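You operate a simulated robot arm through the tools that you are given. There is no shell and no other tool. Be economical: measure what you need, move in short steps, check, and stop when the job is done.

Carry out the task below with a simulated robot arm. There is one attempt and no reset: what you move stays moved.

JOB
Warm the black tin at 40 till its dot turns green.
Fine: leave the dial at 40, switch the hot plate off and put the tin in the white bench tray.

Only the result counts: the job must be done as asked and must still hold three seconds after the hand-in. Knocking over, shifting, dropping, spilling or breaking anything else fails it.

ROBOT AND FRAMES
A 6-joint arm with a two-finger parallel gripper, fixed in place. Base frame: the origin is at the foot of the arm, x ahead of it, y to its left, z up. Readings come in m, degrees, newtons and seconds.
With the tool pointing down near the work surface it reaches from about 0.36 to 0.76 m from the base axis. Its first joint turns from -66.0 to 66.0 degrees. Payload 2.45 kg.
Tool frame: the origin (TCP) lies between the finger pads and is the grasp point; the fingertips stand 0.024 m ahead of it; z points along the fingers, y is the line along which they close. Largest opening 0.068 m; finger width 0.017, thickness 0.01; the body of the gripper, 0.04 by 0.07 m, starts 0.041 m behind the TCP.
Orientation is told as [roll, pitch, yaw] about the base's x, y, z axes, in that order, counted from this pose: with the fingers straight down and closing along the base's y, the tool's x points along the base's -x, its y along +y and its z along -z.

CONTROLS
- The arm moves only by the tool send_rows. Its argument "steps" is one flat list of numbers, 6 for each row, row after row: the shift along the base's x, y, z in units of 25 mm (1.0 is 25 mm), then the turn, a rotation vector about the base's x, y, z in units of 6 degrees (1.0 is 6 degrees). In form: [tx, ty, tz, wx, wy, wz, tx, ty, tz, wx, wy, wz, ...]. A call has 1 to 10 rows; each row shifts and turns the commanded pose from where the row before left it. "fingers" is the closure, from 0 (fully open) to 1 (shut), set as the call begins (left out, the last holds). A call with a number of a shift or a turn outside -1 to 1 is refused whole. Rows are played at 5 a second. More than 0.05 m and 8.6 degrees between two rows, or a gripper value outside its range, and nothing of the call is played. Where a pose cannot be reached the arm comes as near as it can. A force on the tool above 40 N (or 10 N above the force at the start of the call, whichever is more), or a blocked arm, ends the call early, and 0.2 s more pass. Each finger travels about 0.108 m/s and halts on what it meets, pressing with about 35 N; the grip force reading is that of the motor and also rises with nothing between the fingers. The clock runs only during rows and for 0.2 s after the last one: add rows that do not move to give the fingers time. The reply holds the time, the measured pose of the TCP, the force on the tool along the base axes, the opening and the grip force, in the units named above and with some noise.
- Cameras (640 x 400 px; columns grow to the right, rows downward): "scene" is fixed at [0.1799, 0.4419, 1.4589]; the picture's right is [-0.57, -0.82, 0.00], its down [-0.56, 0.39, -0.73] and it looks along [0.60, -0.41, -0.68] (base axes); focal length 263 px, centre (320, 200). "wrist" rides on the gripper at [-0.032, 0, -0.039] in the tool frame; the picture's right is [0.00, -1.00, 0.00], its down [0.97, 0.00, -0.24] and it looks along [0.24, 0.00, 0.97] (tool axes); focal length 218 px, centre (320, 200). There is no depth. A picture from a camera that has moved, and an enlarged one, comes with that camera's place and axes in the base frame and with its lens. The place of the scene camera against the robot may be out by one fixed shift of up to 0.012 m in any direction.
- get_image(camera): a new picture of that camera. It takes no simulated time.
- inspect(camera, box): a new picture of the part [left, top, right, bottom] of that camera's present view, enlarged. It takes no simulated time.
- close_job(): hands the job in; it is judged then, once.

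Work in short steps. Places have to be worked out from the pictures, the camera data and where the tool is seen: move nearer, look again, correct. Check each grasp and each placing, and mend what went wrong. You have 120 turns and 64 pictures in all, those below and enlarged ones among them. Open the gripper and draw the arm clear of the work before you hand the job in, unless the task says otherwise; then end with one line.

The tools are called after "Request:" by a JSON object that holds its "api" and its "payload". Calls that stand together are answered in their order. send_rows: Moves the arm, as the interface text tells. Its arguments: {"type":"object","properties":{"steps":{"type":"array","items":{"type":"number"}},"fingers":{"type":"number"}},"required":["steps"]} The other tools are called the same way: get_image (camera) takes a picture; inspect (camera, box) takes an enlarged picture of a part of a camera's view; close_job () hands the job in.

At the start:

```text
clock: 0.0
position: [0.3598, 0.2458, 1.2794]
orientation: [0.0, 0.1, 0.0]
ft_force: [0.7, -0.2, 0.1]
width: 0.068
grip_force: 0.1
```

scene: 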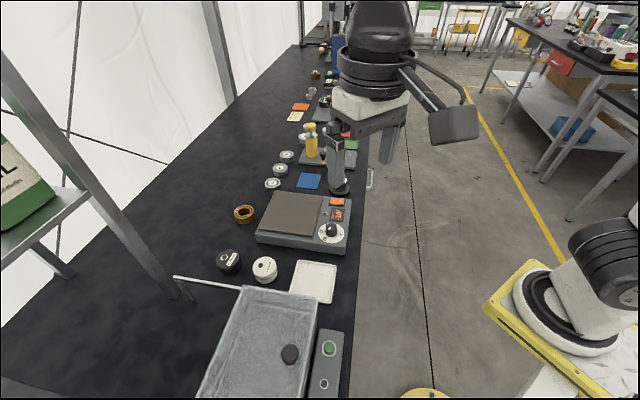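
wrist: 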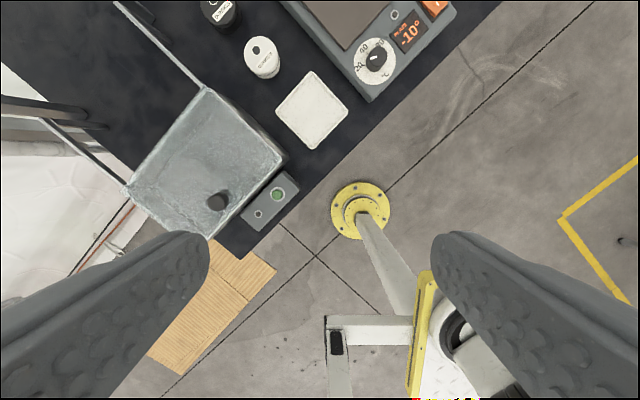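

I start by enlarging the hot plate and tin area to read labels and controls.

Request:
{"api": "inspect", "payload": {"camera": "scene", "box": [200, 170, 380, 310]}}

Request:
{"api": "inspect", "payload": {"camera": "wrist", "box": [180, 0, 480, 180]}}

Request:
{"api": "inspect", "payload": {"camera": "scene", "box": [180, 270, 380, 400]}}

```text
2.86 times, centred on (290, 240) of scene
camera zoom: at [0.1799, 0.4419, 1.4589], right [-0.57, -0.82, 0.0], down [-0.56, 0.39, -0.73], along [0.6, -0.41, -0.68], focal length 751 px, centre (406, 86)
```

zoom: 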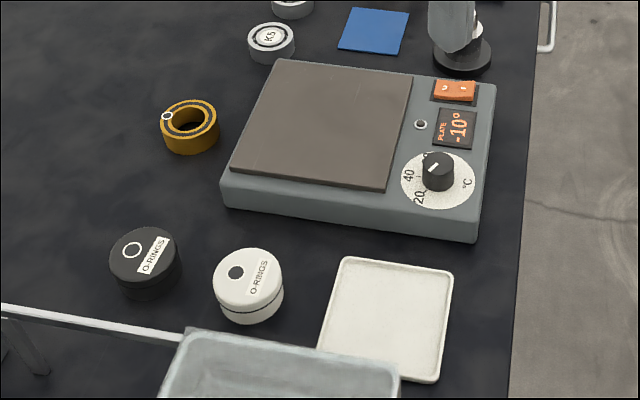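

```text
2.13 times, centred on (330, 90) of wrist
camera zoom: at [0.391, 0.2468, 1.318], right [0.0, -1.0, 0.0], down [-0.97, 0.0, 0.24], along [-0.24, 0.0, -0.97], focal length 466 px, centre (299, 435)
```

zoom: 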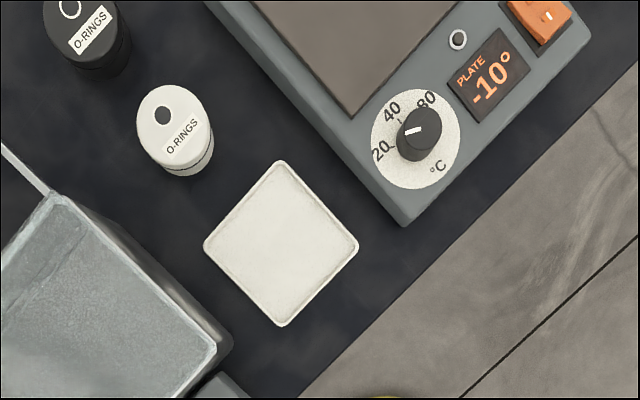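

```text
3.08 times, centred on (280, 335) of scene
camera zoom: at [0.1799, 0.4419, 1.4589], right [-0.57, -0.82, 0.0], down [-0.56, 0.39, -0.73], along [0.6, -0.41, -0.68], focal length 809 px, centre (443, -215)
```

zoom: 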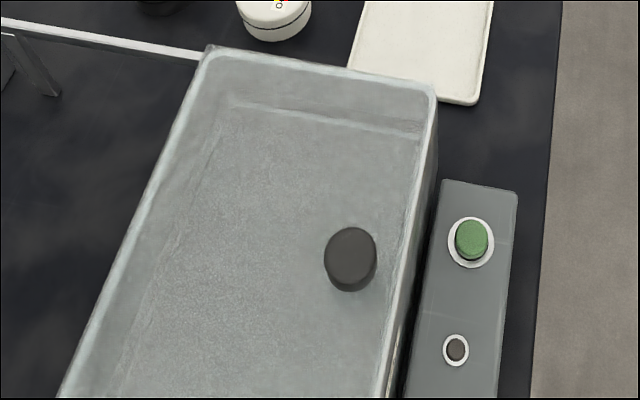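

Plate, dial, switch and tins are roughly located (dial ≈ (0.525,0.16), switch ≈ (0.61,0.085), black tin ≈ (0.60,0.415), tray ≈ (0.455,0.263)). I move above the dial, staying high, to read it.

Request:
{"api": "send_rows", "payload": {"steps": [1, -0.8, -0.8, 0, 0, 0, 1, -0.8, -0.8, 0, 0, 0, 1, -0.8, -0.8, 0, 0, 0, 1, -0.8, -0.8, 0, 0, 0, 0.4, -0.3, -0.8, 0, 0, 0, 0, 0, 0, 0, 0, 0]}}

Request:
{"api": "get_image", "payload": {"camera": "wrist"}}

```text
clock: 1.4
position: [0.4699, 0.1594, 1.1793]
orientation: [0.0, 0.0, 0.0]
ft_force: [0.7, -0.2, -0.8]
width: 0.068
grip_force: 0.1
```

```text
58 pictures are left
camera wrist: at [0.5021, 0.1599, 1.2178], right [0.0, -1.0, 0.0], down [-0.97, 0.0, 0.24], along [-0.24, 0.0, -0.97], focal length 218 px, centre (320, 200)
```

wrist: 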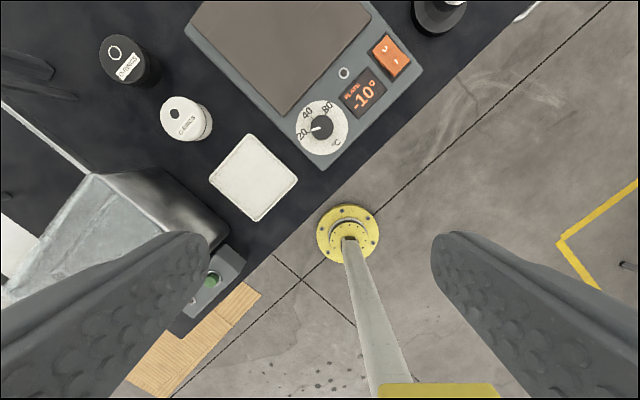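

Request:
{"api": "inspect", "payload": {"camera": "wrist", "box": [270, 20, 430, 180]}}

```text
2.50 times, centred on (350, 100) of wrist
camera zoom: at [0.5021, 0.1599, 1.2178], right [0.0, -1.0, 0.0], down [-0.97, 0.0, 0.24], along [-0.24, 0.0, -0.97], focal length 546 px, centre (245, 450)
```

zoom: 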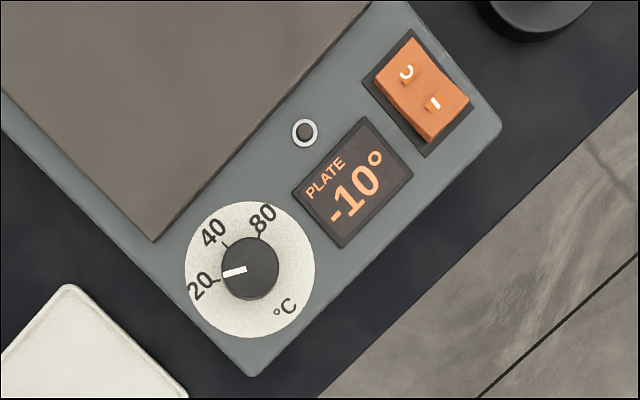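

Plate is at −10°, lamp dark (off), dial pointer at 20; 40 is about 60° clockwise seen from above. I go down to a hover above the knob with yaw +30° so that I can turn to −30° later.

Request:
{"api": "send_rows", "payload": {"steps": [0.36, 0, -1, 0, 0, 1, 0.36, 0, -1, 0, 0, 1, 0.36, 0, -1, 0, 0, 1, 0.36, 0, -1, 0, 0, 1, 0.36, 0, -1, 0, 0, 1, 0.36, 0, -0.8, 0, 0, 0, 0, 0, 0, 0, 0, 0]}}

Request:
{"api": "get_image", "payload": {"camera": "wrist"}}

Request:
{"api": "get_image", "payload": {"camera": "scene"}}

```text
clock: 3.0
position: [0.5236, 0.1584, 1.0341]
orientation: [-0.1, 0.0, 30.1]
ft_force: [-0.1, 0.3, -0.3]
width: 0.0682
grip_force: 0.0
```

```text
56 pictures are left
camera wrist: at [0.5506, 0.175, 1.0716], right [0.5, -0.87, 0.0], down [-0.84, -0.49, 0.24], along [-0.21, -0.12, -0.97], focal length 218 px, centre (320, 200)
```

wrist: 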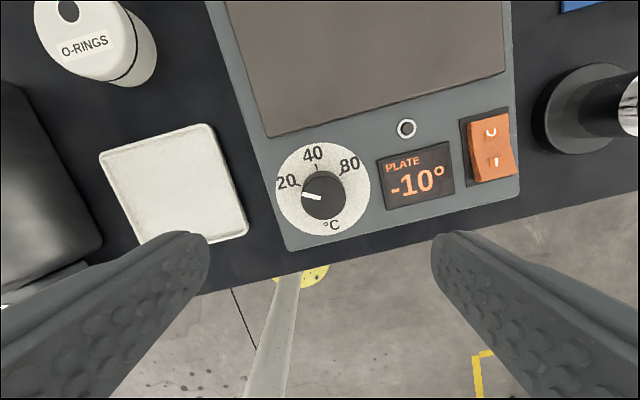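

```text
55 pictures are left
```

scene: 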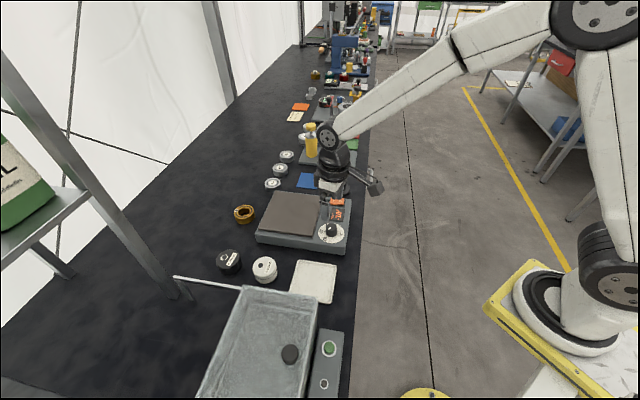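

Knob centre works out at ≈ (0.5255, 0.1585). I descend to TCP z ≈ 0.955 and look at tip height from the scene camera.

Request:
{"api": "send_rows", "payload": {"steps": [0.08, 0, -1, 0, 0, 0, 0, 0, -1, 0, 0, 0, 0, 0, -1, 0, 0, 0, 0, 0, -0.2, 0, 0, 0]}}

Request:
{"api": "inspect", "payload": {"camera": "scene", "box": [280, 180, 380, 260]}}

Request:
{"api": "get_image", "payload": {"camera": "wrist"}}

```text
clock: 4.0
position: [0.5255, 0.1596, 0.9552]
orientation: [-0.1, 0.0, 30.0]
ft_force: [0.0, 0.0, -0.2]
width: 0.0679
grip_force: 0.1
```

```text
5.00 times, centred on (330, 220) of scene
camera zoom: at [0.1799, 0.4419, 1.4589], right [-0.57, -0.82, 0.0], down [-0.56, 0.39, -0.73], along [0.6, -0.41, -0.68], focal length 1314 px, centre (270, 100)
```

zoom: 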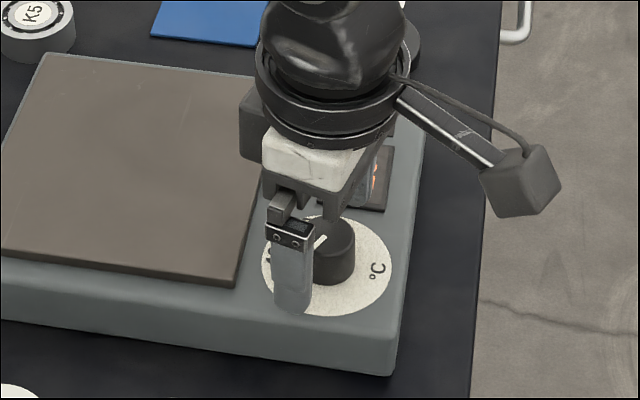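

```text
53 pictures are left
camera wrist: at [0.552, 0.1751, 0.9923], right [0.5, -0.87, 0.0], down [-0.84, -0.49, 0.24], along [-0.21, -0.12, -0.97], focal length 218 px, centre (320, 200)
```

wrist: 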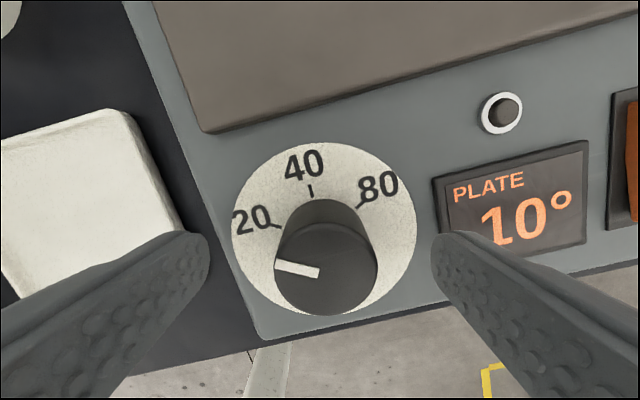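

Knob top is at z≈0.941, dial face ≈0.911, tips now 0.931. I lower 10 mm and close on the knob.

Request:
{"api": "send_rows", "payload": {"steps": [0, -0.03, -0.4, 0, 0, 0, 0, 0, 0, 0, 0, 0]}}

Request:
{"api": "send_rows", "payload": {"steps": [0, 0, 0, 0, 0, 0, 0, 0, 0, 0, 0, 0, 0, 0, 0, 0, 0, 0], "fingers": 1}}

Request:
{"api": "inspect", "payload": {"camera": "wrist", "box": [160, 100, 480, 300]}}

```text
clock: 4.6
position: [0.5252, 0.1593, 0.9444]
orientation: [0.0, -0.2, 30.1]
ft_force: [-8.2, -4.2, 21.9]
width: 0.0675
grip_force: 0.0
```

```text
clock: 5.4
position: [0.5245, 0.1574, 0.9426]
orientation: [0.0, 0.0, 30.0]
ft_force: [12.8, -15.1, -17.4]
width: 0.0293
grip_force: 43.2
```

```text
2.00 times, centred on (320, 200) of wrist
camera zoom: at [0.5524, 0.1737, 0.9808], right [0.5, -0.87, 0.0], down [-0.84, -0.48, 0.24], along [-0.21, -0.12, -0.97], focal length 436 px, centre (320, 200)
```

zoom: 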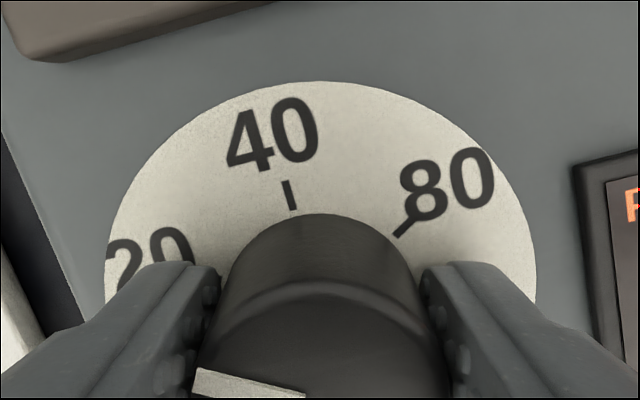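

The knob is gripped (width 0.029), with some side load. I ease the commanded pose toward the measured one, then turn −30° first and check.

Request:
{"api": "send_rows", "payload": {"steps": [0, -0.03, -0.05, 0, 0, -1, 0, 0, 0, 0, 0, -1, 0, 0, 0, 0, 0, -1, 0, 0, 0, 0, 0, -1, 0, 0, 0, 0, 0, -1]}}

Request:
{"api": "get_image", "payload": {"camera": "wrist"}}

```text
clock: 6.6
position: [0.5258, 0.1568, 0.9437]
orientation: [0.0, 0.1, -0.1]
ft_force: [9.9, -10.2, -17.7]
width: 0.0292
grip_force: 43.3
```

```text
51 pictures are left
camera wrist: at [0.5569, 0.1574, 0.9808], right [0.0, -1.0, 0.0], down [-0.97, 0.0, 0.24], along [-0.24, 0.0, -0.97], focal length 218 px, centre (320, 200)
```

wrist: 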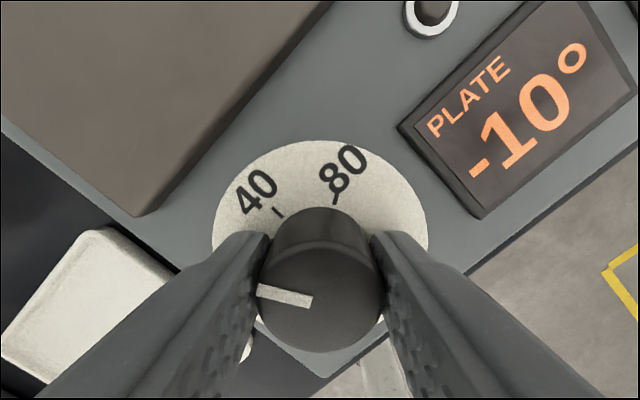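

The knob follows the gripper. I turn the remaining 30°.

Request:
{"api": "send_rows", "payload": {"steps": [0, 0, 0, 0, 0, -1, 0, 0, 0, 0, 0, -1, 0, 0, 0, 0, 0, -1, 0, 0, 0, 0, 0, -1, 0, 0, 0, 0, 0, -1]}}

Request:
{"api": "get_image", "payload": {"camera": "wrist"}}

```text
clock: 7.8
position: [0.5255, 0.1579, 0.9433]
orientation: [0.0, 0.1, -30.1]
ft_force: [6.5, -12.9, -15.7]
width: 0.029
grip_force: 43.2
```

```text
50 pictures are left
camera wrist: at [0.5525, 0.1411, 0.9809], right [-0.5, -0.86, 0.0], down [-0.84, 0.49, 0.24], along [-0.21, 0.12, -0.97], focal length 218 px, centre (320, 200)
```

wrist: 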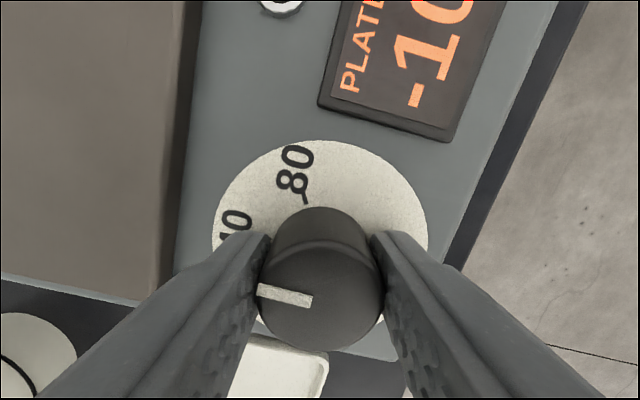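

Pointer direction computes to ~48° in base, the 40 tick ~45°. I release, rise and check from above before fine correction.

Request:
{"api": "send_rows", "payload": {"steps": [0, 0, 0, 0, 0, 0, 0, 0, 0, 0, 0, 0, 0, 0, 1, 0, 0, 0, 0, 0, 1, 0, 0, 0, 0, 0, 1, 0, 0, 0, 0, 0, 0, 0, 0, 0], "fingers": 0}}

Request:
{"api": "inspect", "payload": {"camera": "wrist", "box": [230, 110, 410, 260]}}

```text
clock: 9.2
position: [0.5263, 0.1561, 1.0184]
orientation: [0.1, 0.0, -30.0]
ft_force: [-0.3, 0.2, 0.7]
width: 0.068
grip_force: 0.0
```

```text
2.67 times, centred on (320, 185) of wrist
camera zoom: at [0.5532, 0.1408, 1.0573], right [-0.5, -0.87, 0.0], down [-0.84, 0.49, 0.24], along [-0.21, 0.12, -0.97], focal length 582 px, centre (320, 240)
```

zoom: 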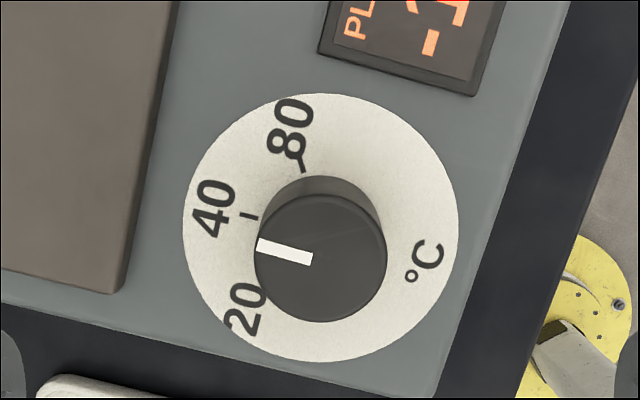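

I need the tick and pointer angles more precisely; one tighter zoom.

Request:
{"api": "inspect", "payload": {"camera": "wrist", "box": [276, 140, 376, 205]}}

```text
6.15 times, centred on (326, 172) of wrist
camera zoom: at [0.5532, 0.1408, 1.0573], right [-0.5, -0.87, 0.0], down [-0.84, 0.49, 0.24], along [-0.21, 0.12, -0.97], focal length 1343 px, centre (283, 369)
```

zoom: 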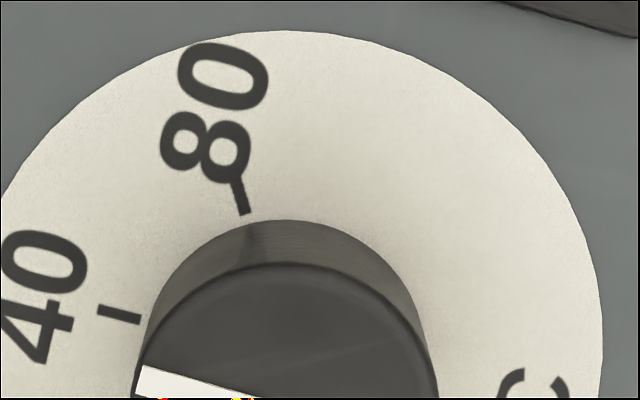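

Tick (43.8°) and pointer (44.3°) agree: dial is at 40. Next I hover over the rocker switch near (0.605, 0.077), closing the fingers, and look.

Request:
{"api": "send_rows", "payload": {"steps": [0.6, -0.6, 0.4, 0, 0, -1, 0.6, -0.6, 0.4, 0, 0, -1, 0.6, -0.6, 0, 0, 0, -0.5, 0.6, -0.6, 0, 0, 0, 0, 0.6, -0.6, 0, 0, 0, 0, 0, 0, 0, 0, 0, 0], "fingers": 1}}

Request:
{"api": "get_image", "payload": {"camera": "wrist"}}

Request:
{"api": "inspect", "payload": {"camera": "scene", "box": [260, 100, 420, 260]}}

```text
clock: 10.6
position: [0.601, 0.082, 1.0374]
orientation: [0.0, 0.0, -45.0]
ft_force: [0.2, -0.1, -0.6]
width: 0.0002
grip_force: 23.8
```

```text
47 pictures are left
camera wrist: at [0.6225, 0.0604, 1.0755], right [-0.71, -0.71, 0.0], down [-0.69, 0.69, 0.24], along [-0.17, 0.17, -0.97], focal length 218 px, centre (320, 200)
```

wrist: 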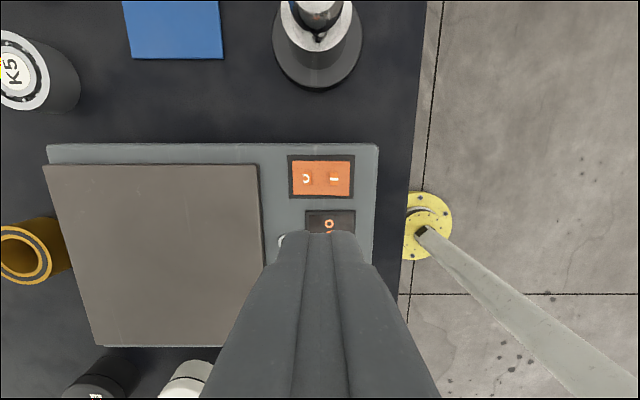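

```text
2.50 times, centred on (340, 180) of scene
camera zoom: at [0.1799, 0.4419, 1.4589], right [-0.57, -0.82, 0.0], down [-0.56, 0.39, -0.73], along [0.6, -0.41, -0.68], focal length 657 px, centre (270, 250)
```

zoom: 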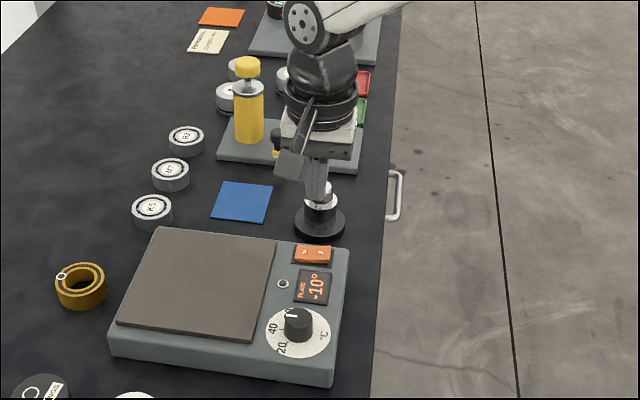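

The I mark is toward the front edge at ≈(0.598,0.0666); the stand behind is clear. I shift over the I half and descend to just above it.

Request:
{"api": "send_rows", "payload": {"steps": [-0.12, -0.6, -1, 0, 0, 0, 0, 0, -1, 0, 0, 0, 0, 0, -0.9, 0, 0, 0, 0, 0, 0, 0, 0, 0]}}

Request:
{"api": "inspect", "payload": {"camera": "scene", "box": [290, 170, 370, 230]}}

Request:
{"api": "get_image", "payload": {"camera": "wrist"}}

```text
clock: 11.6
position: [0.5979, 0.0677, 0.9637]
orientation: [0.0, -0.1, -45.0]
ft_force: [-0.8, 0.0, 0.3]
width: 0.0
grip_force: 23.8
```

```text
6.67 times, centred on (330, 200) of scene
camera zoom: at [0.1799, 0.4419, 1.4589], right [-0.57, -0.82, 0.0], down [-0.56, 0.39, -0.73], along [0.6, -0.41, -0.68], focal length 1752 px, centre (253, 200)
```

zoom: 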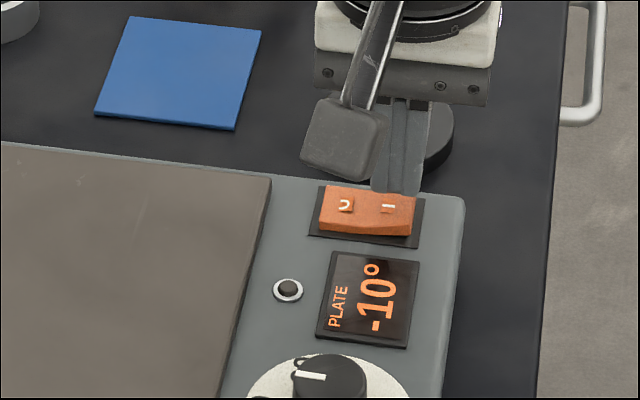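

```text
44 pictures are left
camera wrist: at [0.6193, 0.0461, 1.0022], right [-0.71, -0.71, 0.0], down [-0.69, 0.69, 0.24], along [-0.17, 0.17, -0.97], focal length 218 px, centre (320, 200)
```

wrist: 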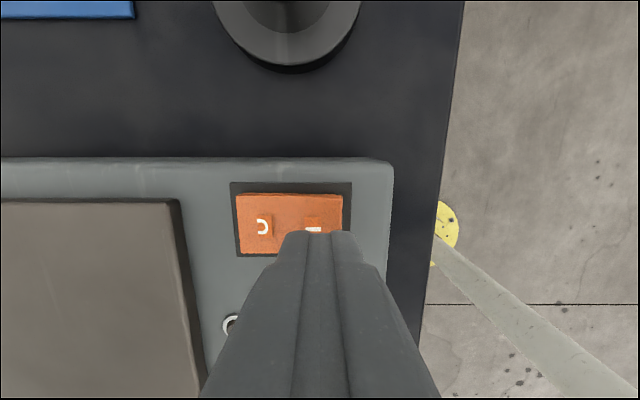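

Tip is in line with "I" but ~4 mm toward the display side; I shift that and press down in small steps.

Request:
{"api": "send_rows", "payload": {"steps": [0.12, -0.12, 0, 0, 0, 0, 0, 0, -0.2, 0, 0, 0, 0, 0, -0.2, 0, 0, 0, 0, 0, -0.2, 0, 0, 0]}}

Request:
{"api": "inspect", "payload": {"camera": "scene", "box": [290, 170, 370, 230]}}

```text
clock: 12.6
position: [0.6005, 0.0644, 0.9504]
orientation: [0.0, 0.0, -45.0]
ft_force: [0.2, -0.1, -0.5]
width: 0.0001
grip_force: 23.2
```

```text
6.67 times, centred on (330, 200) of scene
camera zoom: at [0.1799, 0.4419, 1.4589], right [-0.57, -0.82, 0.0], down [-0.56, 0.39, -0.73], along [0.6, -0.41, -0.68], focal length 1752 px, centre (253, 200)
```

zoom: 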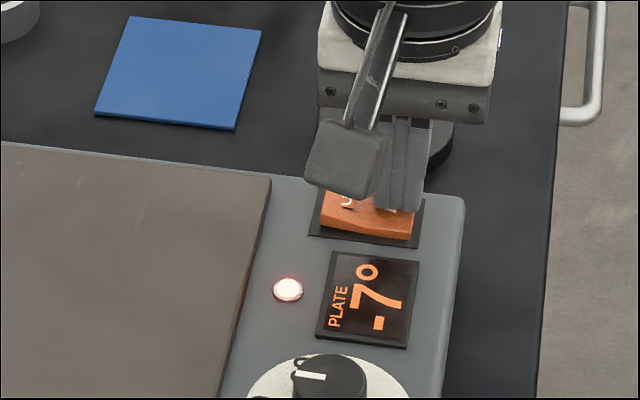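

The lamp is lit and the plate is warming (−7°). I rise, turn toward yaw 45 and travel toward the black tin, opening the fingers.

Request:
{"api": "send_rows", "payload": {"steps": [0, 0, 1, 0, 0, 0, 0, 0, 1, 0, 0, 1, 0, 0, 1, 0, 0, 1, 0, 0.8, 1, 0, 0, 1, 0, 1, 0.5, 0, 0, 1, 0, 1, 0, 0, 0, 1, 0, 1, 0, 0, 0, 1, 0, 1, 0, 0, 0, 1, 0, 1, 0, 0, 0, 1, 0, 1, 0, 0, 0, 1], "fingers": 0}}

Request:
{"api": "send_rows", "payload": {"steps": [-0.2, 0.8, 0, 0, 0, 1, -0.2, 0.8, 0, 0, 0, 1, -0.2, 0.8, 0, 0, 0, 1, -0.2, 0.8, 0, 0, 0, 1, -0.2, 0.8, 0, 0, 0, 1, -0.2, 0.8, 0, 0, 0, 1, 0, 0, 0, 0, 0, 0]}}

Request:
{"api": "get_image", "payload": {"camera": "wrist"}}

Request:
{"api": "get_image", "payload": {"camera": "scene"}}

```text
clock: 14.8
position: [0.5986, 0.2346, 1.0639]
orientation: [-0.1, 0.1, 9.1]
ft_force: [0.7, 0.1, 0.2]
width: 0.068
grip_force: 0.0
```

```text
clock: 16.4
position: [0.5709, 0.3538, 1.0641]
orientation: [-0.1, 0.0, 45.1]
ft_force: [-0.1, 1.1, -0.3]
width: 0.0681
grip_force: 0.1
```

```text
42 pictures are left
camera wrist: at [0.5929, 0.3771, 1.1015], right [0.71, -0.71, 0.0], down [-0.69, -0.69, 0.24], along [-0.17, -0.17, -0.97], focal length 218 px, centre (320, 200)
```

wrist: 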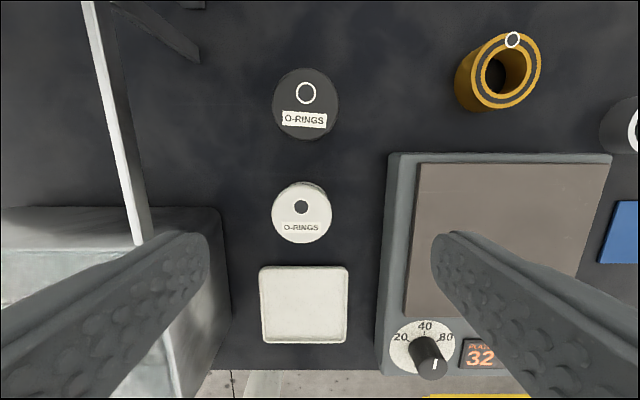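

```text
41 pictures are left
```

scene: 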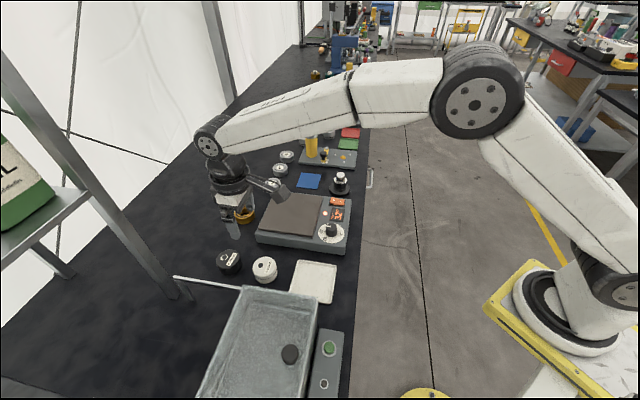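

Plate already reads 32. The knob mark looks odd here, so I zoom in on it and the display.

Request:
{"api": "inspect", "payload": {"camera": "wrist", "box": [380, 310, 510, 390]}}

Request:
{"api": "inspect", "payload": {"camera": "scene", "box": [300, 180, 360, 250]}}

Request:
{"api": "inspect", "payload": {"camera": "wrist", "box": [240, 50, 370, 150]}}

```text
4.92 times, centred on (445, 350) of wrist
camera zoom: at [0.5929, 0.3771, 1.1015], right [0.71, -0.71, 0.0], down [-0.69, -0.69, 0.24], along [-0.17, -0.17, -0.97], focal length 1074 px, centre (-295, -538)
```

zoom: 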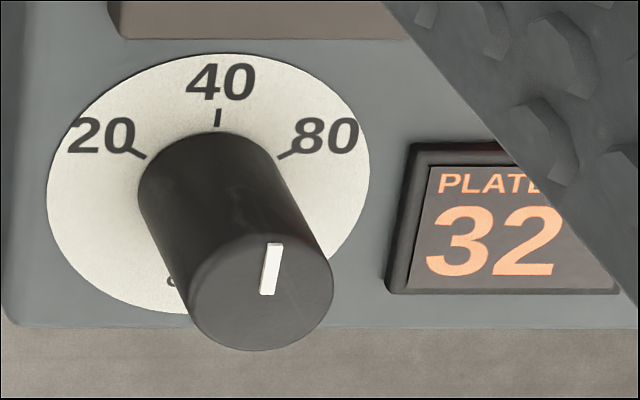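

```text
5.71 times, centred on (330, 215) of scene
camera zoom: at [0.1799, 0.4419, 1.4589], right [-0.57, -0.82, 0.0], down [-0.56, 0.39, -0.73], along [0.6, -0.41, -0.68], focal length 1502 px, centre (263, 114)
```

zoom: 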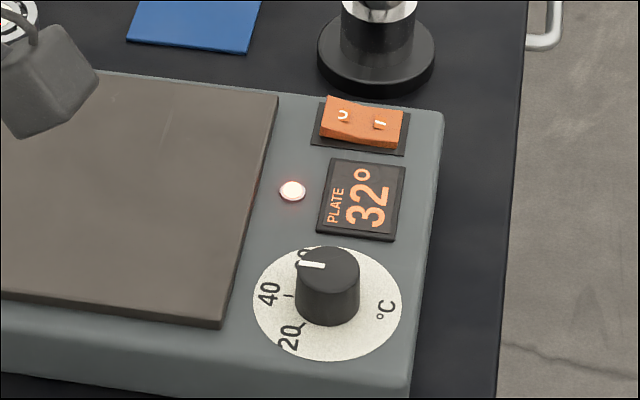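

```text
4.00 times, centred on (305, 100) of wrist
camera zoom: at [0.5929, 0.3771, 1.1015], right [0.71, -0.71, 0.0], down [-0.69, -0.69, 0.24], along [-0.17, -0.17, -0.97], focal length 873 px, centre (380, 600)
```

zoom: 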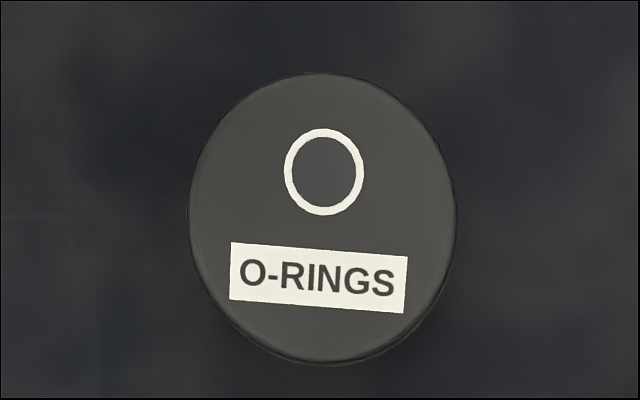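

Dial reads 40 and the switch is on. The tin is at ≈ (0.608, 0.408), ~0.052 m wide; I move over it at z≈1.0 and check alignment.

Request:
{"api": "send_rows", "payload": {"steps": [0.5, 0.72, -0.8, 0, 0, 0, 0.5, 0.72, -0.8, 0, 0, 0, 0.48, 0.72, -0.8, 0, 0, 0, 0, 0, 0, 0, 0, 0]}}

Request:
{"api": "get_image", "payload": {"camera": "wrist"}}

Request:
{"api": "inspect", "payload": {"camera": "scene", "box": [160, 180, 300, 300]}}

```text
clock: 17.4
position: [0.6072, 0.4088, 1.0035]
orientation: [0.1, 0.0, 45.0]
ft_force: [0.7, -0.6, 0.7]
width: 0.0677
grip_force: 0.1
```

```text
37 pictures are left
camera wrist: at [0.6293, 0.4313, 1.0417], right [0.71, -0.71, 0.0], down [-0.69, -0.69, 0.24], along [-0.17, -0.17, -0.97], focal length 218 px, centre (320, 200)
```

wrist: 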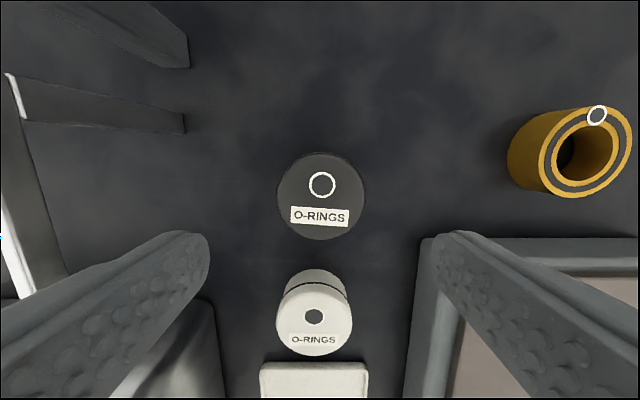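

```text
3.33 times, centred on (230, 240) of scene
camera zoom: at [0.1799, 0.4419, 1.4589], right [-0.57, -0.82, 0.0], down [-0.56, 0.39, -0.73], along [0.6, -0.41, -0.68], focal length 876 px, centre (620, 67)
```

zoom: 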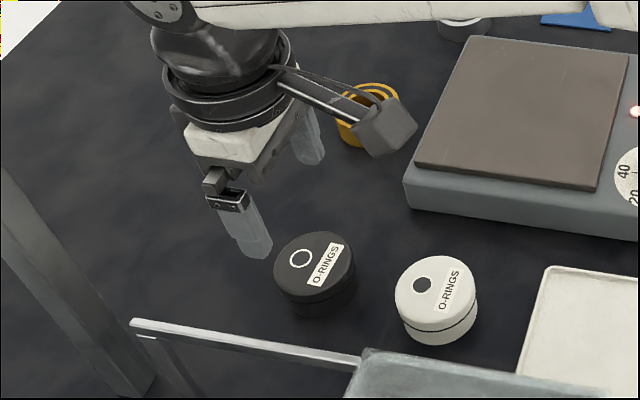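

Tin top ≈ z 0.909 at (0.6087, 0.4098). I descend to TCP z 0.912 in two stages.

Request:
{"api": "send_rows", "payload": {"steps": [0.05, 0.03, -1, 0, 0, 0, 0, 0, -1, 0, 0, 0, 0, 0, -0.8, 0, 0, 0, 0, 0, 0, 0, 0, 0]}}

Request:
{"api": "get_image", "payload": {"camera": "wrist"}}

```text
clock: 18.4
position: [0.61, 0.4085, 0.9336]
orientation: [0.0, 0.0, 45.0]
ft_force: [0.4, 0.0, -0.6]
width: 0.068
grip_force: 0.0
```

```text
35 pictures are left
camera wrist: at [0.6317, 0.4317, 0.9715], right [0.71, -0.71, 0.0], down [-0.69, -0.69, 0.24], along [-0.17, -0.17, -0.97], focal length 218 px, centre (320, 200)
```

wrist: 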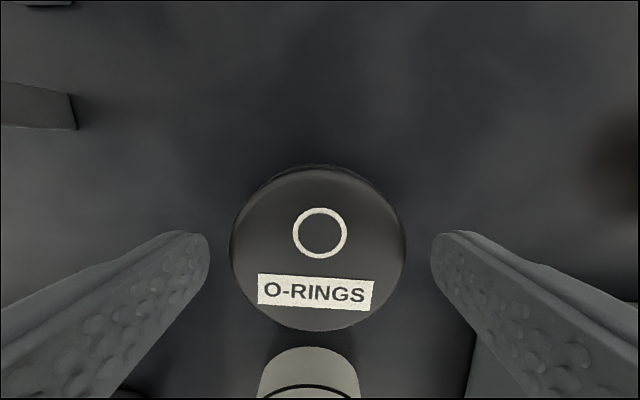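

Perfectly centred. Down 22 mm and grip.

Request:
{"api": "send_rows", "payload": {"steps": [0, 0, -0.88, 0, 0, 0, 0, 0, 0, 0, 0, 0]}}

Request:
{"api": "send_rows", "payload": {"steps": [0, 0, 0, 0, 0, 0, 0, 0, 0, 0, 0, 0, 0, 0, 0, 0, 0, 0], "fingers": 1}}

```text
clock: 19.0
position: [0.6108, 0.4093, 0.9117]
orientation: [0.1, 0.0, 45.0]
ft_force: [-0.2, -0.5, 0.6]
width: 0.0676
grip_force: 0.0
```

```text
clock: 19.8
position: [0.6096, 0.408, 0.911]
orientation: [0.0, 0.0, 45.0]
ft_force: [0.3, -0.5, 0.4]
width: 0.0548
grip_force: 35.3
```

Tin gripped (0.0548). I lift it straight up and check that it came along.

Request:
{"api": "send_rows", "payload": {"steps": [0, 0, 0.6, 0, 0, 0, 0, 0, 1, 0, 0, 0, 0, 0, 1, 0, 0, 0, 0, 0, 1, 0, 0, 0]}}

Request:
{"api": "get_image", "payload": {"camera": "scene"}}

```text
clock: 20.8
position: [0.6088, 0.4085, 1.0012]
orientation: [0.1, 0.1, 44.9]
ft_force: [-1.0, -0.2, 0.0]
width: 0.0004
grip_force: 23.7
```

```text
34 pictures are left
```

scene: 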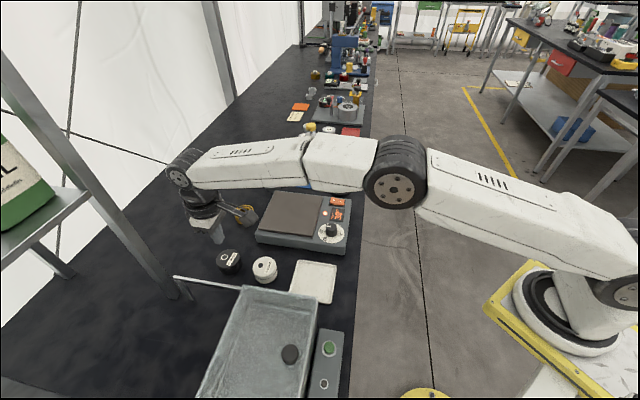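

The tin slipped out – the pads held too high. I check the tin's position before regrasping lower.

Request:
{"api": "get_image", "payload": {"camera": "wrist"}}

Request:
{"api": "inspect", "payload": {"camera": "scene", "box": [160, 200, 300, 300]}}

```text
33 pictures are left
camera wrist: at [0.6317, 0.4317, 1.0395], right [0.71, -0.71, 0.0], down [-0.69, -0.69, 0.24], along [-0.17, -0.17, -0.97], focal length 218 px, centre (320, 200)
```

wrist: 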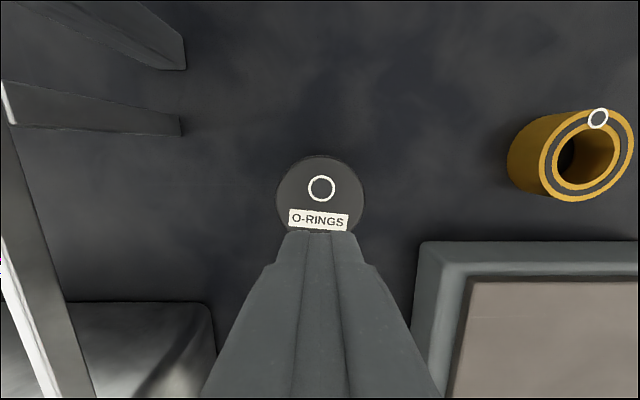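

```text
4.00 times, centred on (230, 250) of scene
camera zoom: at [0.1799, 0.4419, 1.4589], right [-0.57, -0.82, 0.0], down [-0.56, 0.39, -0.73], along [0.6, -0.41, -0.68], focal length 1051 px, centre (680, 0)
```

zoom: 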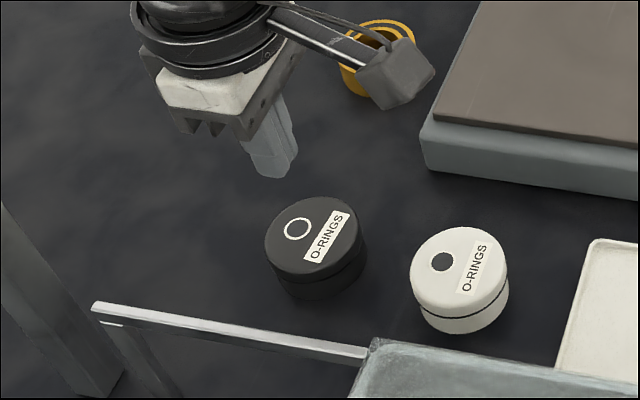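

The tin is still upright in place. I open, go down to TCP z≈0.906 and regrip lower.

Request:
{"api": "send_rows", "payload": {"steps": [0, 0, 0, 0, 0, 0, 0, 0, 0, 0, 0, 0, 0, 0, -1, 0, 0, 0, 0, 0, -1, 0, 0, 0, 0, 0, -1, 0, 0, 0, 0, 0, -0.6, 0, 0, 0, 0, 0, -0.2, 0, 0, 0, 0, 0, 0, 0, 0, 0], "fingers": 0}}

Request:
{"api": "inspect", "payload": {"camera": "scene", "box": [180, 220, 280, 290]}}

```text
clock: 22.6
position: [0.6088, 0.409, 0.9071]
orientation: [0.1, 0.0, 45.0]
ft_force: [-0.6, -0.6, -0.2]
width: 0.0681
grip_force: 0.1
```

```text
5.71 times, centred on (230, 255) of scene
camera zoom: at [0.1799, 0.4419, 1.4589], right [-0.57, -0.82, 0.0], down [-0.56, 0.39, -0.73], along [0.6, -0.41, -0.68], focal length 1502 px, centre (834, -114)
```

zoom: 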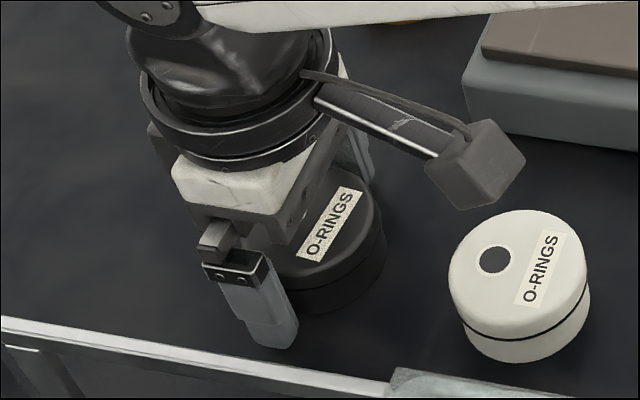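

Tips are near the table; I close, wait, and lift slowly a little.

Request:
{"api": "send_rows", "payload": {"steps": [0, 0, 0, 0, 0, 0, 0, 0, 0, 0, 0, 0, 0, 0, 0, 0, 0, 0, 0, 0, 0, 0, 0, 0, 0, 0, 0, 0, 0, 0], "fingers": 1}}

Request:
{"api": "send_rows", "payload": {"steps": [0, 0, 0.1, 0, 0, 0, 0, 0, 0.1, 0, 0, 0, 0, 0, 0.1, 0, 0, 0, 0, 0, 0.1, 0, 0, 0]}}

Request:
{"api": "inspect", "payload": {"camera": "scene", "box": [180, 220, 280, 290]}}

```text
clock: 23.8
position: [0.6078, 0.4084, 0.9064]
orientation: [0.0, 0.0, 44.9]
ft_force: [-0.4, 0.9, 0.1]
width: 0.0548
grip_force: 35.1
```

```text
clock: 24.8
position: [0.6089, 0.4099, 0.9169]
orientation: [-0.1, 0.0, 45.0]
ft_force: [0.3, -0.3, -1.8]
width: 0.0548
grip_force: 35.0
```

```text
5.71 times, centred on (230, 255) of scene
camera zoom: at [0.1799, 0.4419, 1.4589], right [-0.57, -0.82, 0.0], down [-0.56, 0.39, -0.73], along [0.6, -0.41, -0.68], focal length 1502 px, centre (834, -114)
```

zoom: 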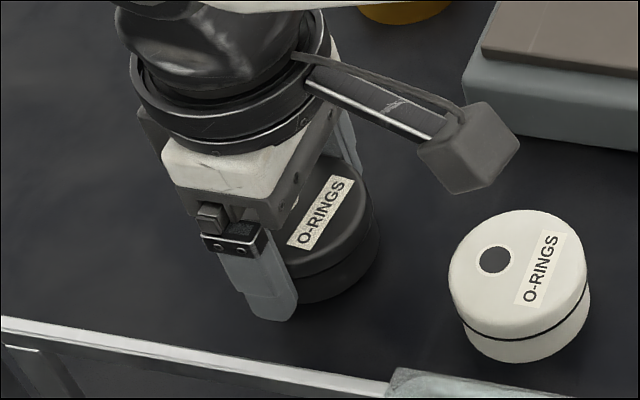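

The tin rises with the gripper. I lift gently to ~0.99.

Request:
{"api": "send_rows", "payload": {"steps": [0, 0, 0.2, 0, 0, 0, 0, 0, 0.4, 0, 0, 0, 0, 0, 0.5, 0, 0, 0, 0, 0, 0.5, 0, 0, 0, 0, 0, 0.5, 0, 0, 0, 0, 0, 0.5, 0, 0, 0, 0, 0, 0.4, 0, 0, 0, 0, 0, 0.2, 0, 0, 0]}}

Request:
{"api": "inspect", "payload": {"camera": "scene", "box": [160, 180, 340, 300]}}

```text
clock: 26.6
position: [0.6079, 0.4096, 0.9953]
orientation: [0.0, 0.0, 45.1]
ft_force: [-0.4, -0.9, -1.0]
width: 0.0544
grip_force: 34.9
```

```text
3.33 times, centred on (250, 240) of scene
camera zoom: at [0.1799, 0.4419, 1.4589], right [-0.57, -0.82, 0.0], down [-0.56, 0.39, -0.73], along [0.6, -0.41, -0.68], focal length 876 px, centre (553, 67)
```

zoom: 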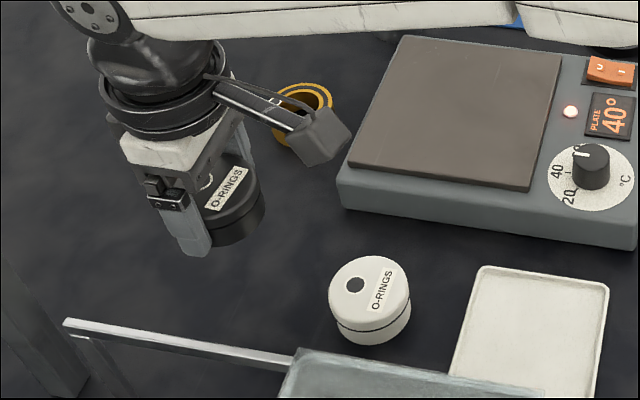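

Tin held, plate at 40°. I carry it over the plate centre ≈ (0.643, 0.203) at this height.

Request:
{"api": "send_rows", "payload": {"steps": [0.05, -0.4, 0, 0, 0, 0, 0.15, -0.8, 0, 0, 0, 0, 0.15, -1, 0, 0, 0, 0, 0.15, -1, 0, 0, 0, 0, 0.15, -1, 0, 0, 0, 0, 0.15, -1, 0, 0, 0, 0, 0.15, -1, 0, 0, 0, 0, 0.15, -1, 0, 0, 0, 0, 0.15, -0.7, 0, 0, 0, 0, 0.15, -0.3, 0, 0, 0, 0]}}

Request:
{"api": "get_image", "payload": {"camera": "wrist"}}

Request:
{"api": "inspect", "payload": {"camera": "scene", "box": [230, 150, 370, 260]}}

```text
clock: 28.8
position: [0.6446, 0.2043, 0.9981]
orientation: [0.0, 0.0, 45.1]
ft_force: [0.4, -0.7, -0.8]
width: 0.0547
grip_force: 35.4
```

```text
28 pictures are left
camera wrist: at [0.6665, 0.2268, 1.035], right [0.71, -0.71, 0.0], down [-0.69, -0.69, 0.24], along [-0.17, -0.17, -0.97], focal length 218 px, centre (320, 200)
```

wrist: 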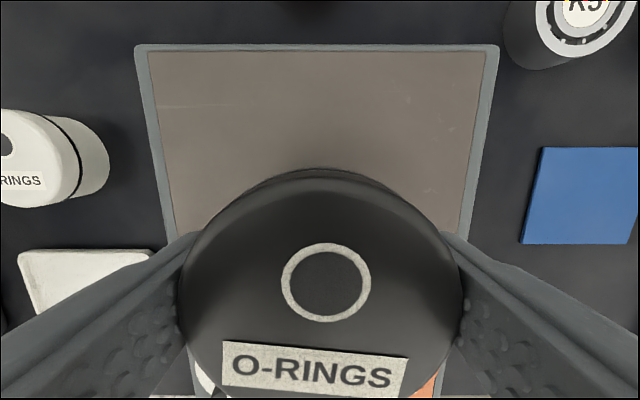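

```text
3.64 times, centred on (300, 205) of scene
camera zoom: at [0.1799, 0.4419, 1.4589], right [-0.57, -0.82, 0.0], down [-0.56, 0.39, -0.73], along [0.6, -0.41, -0.68], focal length 956 px, centre (393, 182)
```

zoom: 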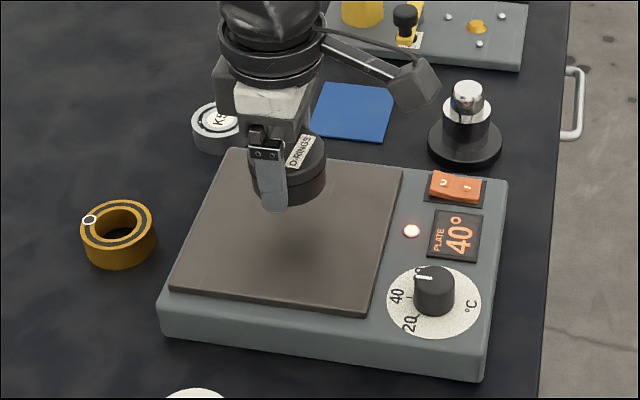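

Centred over the plate. I lower until contact (expected TCP z ≈ 0.953).

Request:
{"api": "send_rows", "payload": {"steps": [0, 0, -0.5, 0, 0, 0, 0, 0, -0.5, 0, 0, 0, 0, 0, -0.4, 0, 0, 0, 0, 0, 0, 0, 0, 0]}}

Request:
{"api": "send_rows", "payload": {"steps": [0, 0, -0.1, 0, 0, 0, 0, 0, -0.1, 0, 0, 0, 0, 0, -0.1, 0, 0, 0, 0, 0, 0, 0, 0, 0]}}

Request:
{"api": "inspect", "payload": {"camera": "scene", "box": [250, 160, 350, 240]}}

```text
clock: 29.8
position: [0.6437, 0.2043, 0.9606]
orientation: [0.1, 0.0, 45.0]
ft_force: [-1.0, 0.2, -1.3]
width: 0.0548
grip_force: 35.3
```

```text
clock: 30.8
position: [0.6434, 0.2017, 0.954]
orientation: [-0.1, 0.0, 45.0]
ft_force: [-0.4, -0.4, 3.1]
width: 0.0549
grip_force: 35.3
```

```text
5.00 times, centred on (300, 200) of scene
camera zoom: at [0.1798, 0.4419, 1.4589], right [-0.57, -0.82, 0.0], down [-0.56, 0.39, -0.73], along [0.6, -0.41, -0.68], focal length 1314 px, centre (420, 200)
```

zoom: 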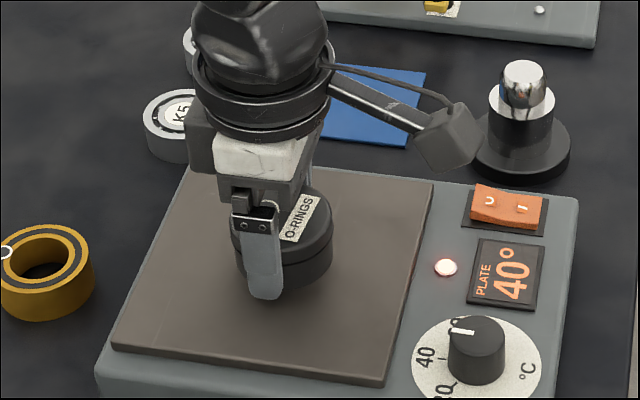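

Contact is made (+3 N) on the plate. I open and back straight up ~5 cm, then watch the dot.

Request:
{"api": "send_rows", "payload": {"steps": [0, 0, 0, 0, 0, 0, 0, 0, 0, 0, 0, 0, 0, 0, 0.3, 0, 0, 0, 0, 0, 0.7, 0, 0, 0, 0, 0, 1, 0, 0, 0, 0, 0, 0, 0, 0, 0], "fingers": 0}}

Request:
{"api": "get_image", "payload": {"camera": "wrist"}}

```text
clock: 32.2
position: [0.6423, 0.2043, 1.0029]
orientation: [0.0, 0.0, 45.0]
ft_force: [-0.2, 0.2, 0.1]
width: 0.068
grip_force: 0.0
```

```text
25 pictures are left
camera wrist: at [0.6656, 0.2272, 1.0427], right [0.71, -0.71, 0.0], down [-0.69, -0.69, 0.24], along [-0.17, -0.17, -0.97], focal length 218 px, centre (320, 200)
```

wrist: 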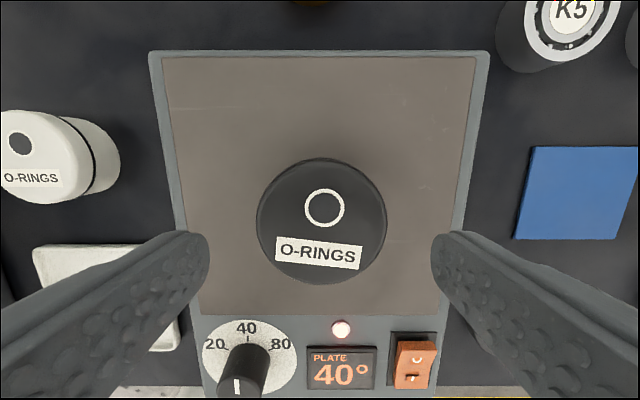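

Tin stands well on the plate, dot still dark. I wait 10 rows (~2 s) a few times.

Request:
{"api": "send_rows", "payload": {"steps": [0, 0, 0, 0, 0, 0, 0, 0, 0, 0, 0, 0, 0, 0, 0, 0, 0, 0, 0, 0, 0, 0, 0, 0, 0, 0, 0, 0, 0, 0, 0, 0, 0, 0, 0, 0, 0, 0, 0, 0, 0, 0, 0, 0, 0, 0, 0, 0, 0, 0, 0, 0, 0, 0, 0, 0, 0, 0, 0, 0]}}

Request:
{"api": "send_rows", "payload": {"steps": [0, 0, 0, 0, 0, 0, 0, 0, 0, 0, 0, 0, 0, 0, 0, 0, 0, 0, 0, 0, 0, 0, 0, 0, 0, 0, 0, 0, 0, 0, 0, 0, 0, 0, 0, 0, 0, 0, 0, 0, 0, 0, 0, 0, 0, 0, 0, 0, 0, 0, 0, 0, 0, 0, 0, 0, 0, 0, 0, 0]}}

Request:
{"api": "send_rows", "payload": {"steps": [0, 0, 0, 0, 0, 0, 0, 0, 0, 0, 0, 0, 0, 0, 0, 0, 0, 0, 0, 0, 0, 0, 0, 0, 0, 0, 0, 0, 0, 0, 0, 0, 0, 0, 0, 0, 0, 0, 0, 0, 0, 0, 0, 0, 0, 0, 0, 0, 0, 0, 0, 0, 0, 0, 0, 0, 0, 0, 0, 0]}}

Request:
{"api": "inspect", "payload": {"camera": "wrist", "box": [240, 150, 400, 400]}}

```text
clock: 34.4
position: [0.6441, 0.204, 1.0037]
orientation: [0.1, 0.0, 45.1]
ft_force: [0.0, 0.2, -0.2]
width: 0.0679
grip_force: 0.2
```

```text
clock: 36.6
position: [0.6439, 0.2022, 1.0028]
orientation: [0.1, 0.0, 45.1]
ft_force: [-0.5, 0.8, 0.3]
width: 0.0682
grip_force: 0.0
```

```text
clock: 38.8
position: [0.6438, 0.2041, 1.004]
orientation: [-0.1, 0.0, 45.0]
ft_force: [-0.1, -0.4, -0.5]
width: 0.0679
grip_force: 0.1
```

```text
1.60 times, centred on (320, 275) of wrist
camera zoom: at [0.6657, 0.2272, 1.0424], right [0.71, -0.71, 0.0], down [-0.69, -0.69, 0.24], along [-0.17, -0.17, -0.97], focal length 349 px, centre (320, 80)
```

zoom: 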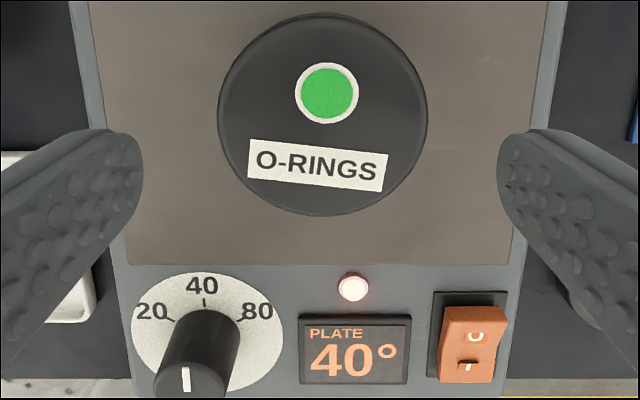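

The dot is green. I regrip the tin with the same depth as before.

Request:
{"api": "send_rows", "payload": {"steps": [0, 0, -0.8, 0, 0, 0, 0, 0, -0.8, 0, 0, 0, 0, 0, -0.36, 0, 0, 0, 0, 0, 0, 0, 0, 0]}}

Request:
{"api": "send_rows", "payload": {"steps": [0, 0, 0, 0, 0, 0, 0, 0, 0, 0, 0, 0, 0, 0, 0, 0, 0, 0, 0, 0, 0, 0, 0, 0], "fingers": 1}}

Request:
{"api": "send_rows", "payload": {"steps": [0, 0, 0.1, 0, 0, 0, 0, 0, 0.2, 0, 0, 0, 0, 0, 0.4, 0, 0, 0, 0, 0, 0.5, 0, 0, 0, 0, 0, 0.5, 0, 0, 0, 0, 0, 0.3, 0, 0, 0]}}

```text
clock: 39.8
position: [0.6434, 0.2058, 0.9542]
orientation: [0.0, 0.0, 45.0]
ft_force: [-0.6, 0.4, 0.4]
width: 0.068
grip_force: 0.1
```

```text
clock: 40.8
position: [0.6435, 0.2056, 0.9548]
orientation: [-0.1, 0.0, 44.9]
ft_force: [0.4, -1.3, 0.6]
width: 0.0549
grip_force: 35.2
```

```text
clock: 42.2
position: [0.6431, 0.2047, 1.0042]
orientation: [0.0, -0.1, 45.0]
ft_force: [-0.2, -0.4, -1.3]
width: 0.0546
grip_force: 35.0
```

Tin is held. I carry it over the tray at ≈ (0.4535, 0.264) at the same height.

Request:
{"api": "send_rows", "payload": {"steps": [-0.4, 0.12, 0, 0, 0, 0, -0.8, 0.25, 0, 0, 0, 0, -0.9, 0.28, 0, 0, 0, 0, -0.9, 0.28, 0, 0, 0, 0, -0.9, 0.28, 0, 0, 0, 0, -0.9, 0.28, 0, 0, 0, 0, -0.9, 0.28, 0, 0, 0, 0, -0.9, 0.28, 0, 0, 0, 0, -0.7, 0.22, 0, 0, 0, 0, -0.3, 0.1, 0, 0, 0, 0]}}

Request:
{"api": "get_image", "payload": {"camera": "wrist"}}

Request:
{"api": "inspect", "payload": {"camera": "scene", "box": [240, 190, 380, 310]}}

```text
clock: 44.4
position: [0.455, 0.2631, 1.0042]
orientation: [-0.1, 0.1, 45.0]
ft_force: [-1.1, -0.3, -1.4]
width: 0.0545
grip_force: 35.2
```

```text
23 pictures are left
camera wrist: at [0.4771, 0.2865, 1.042], right [0.71, -0.71, 0.0], down [-0.69, -0.69, 0.24], along [-0.17, -0.17, -0.97], focal length 218 px, centre (320, 200)
```

wrist: 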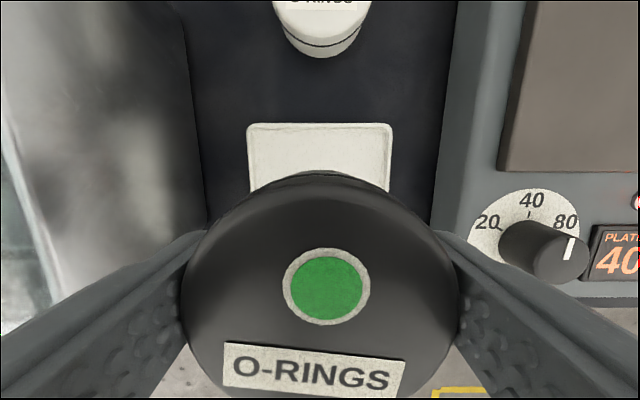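

```text
3.33 times, centred on (310, 250) of scene
camera zoom: at [0.1799, 0.4419, 1.4589], right [-0.57, -0.82, 0.0], down [-0.56, 0.39, -0.73], along [0.6, -0.41, -0.68], focal length 876 px, centre (353, 33)
```

zoom: 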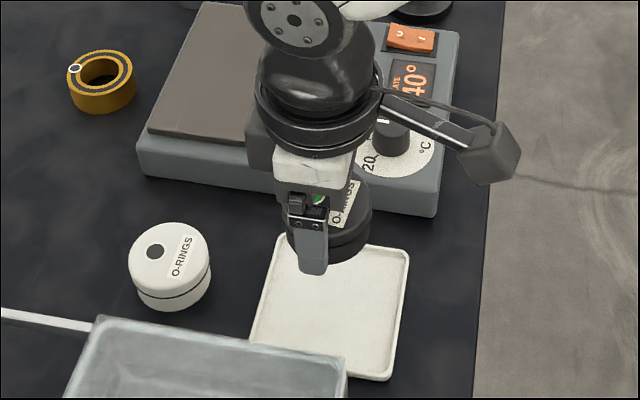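

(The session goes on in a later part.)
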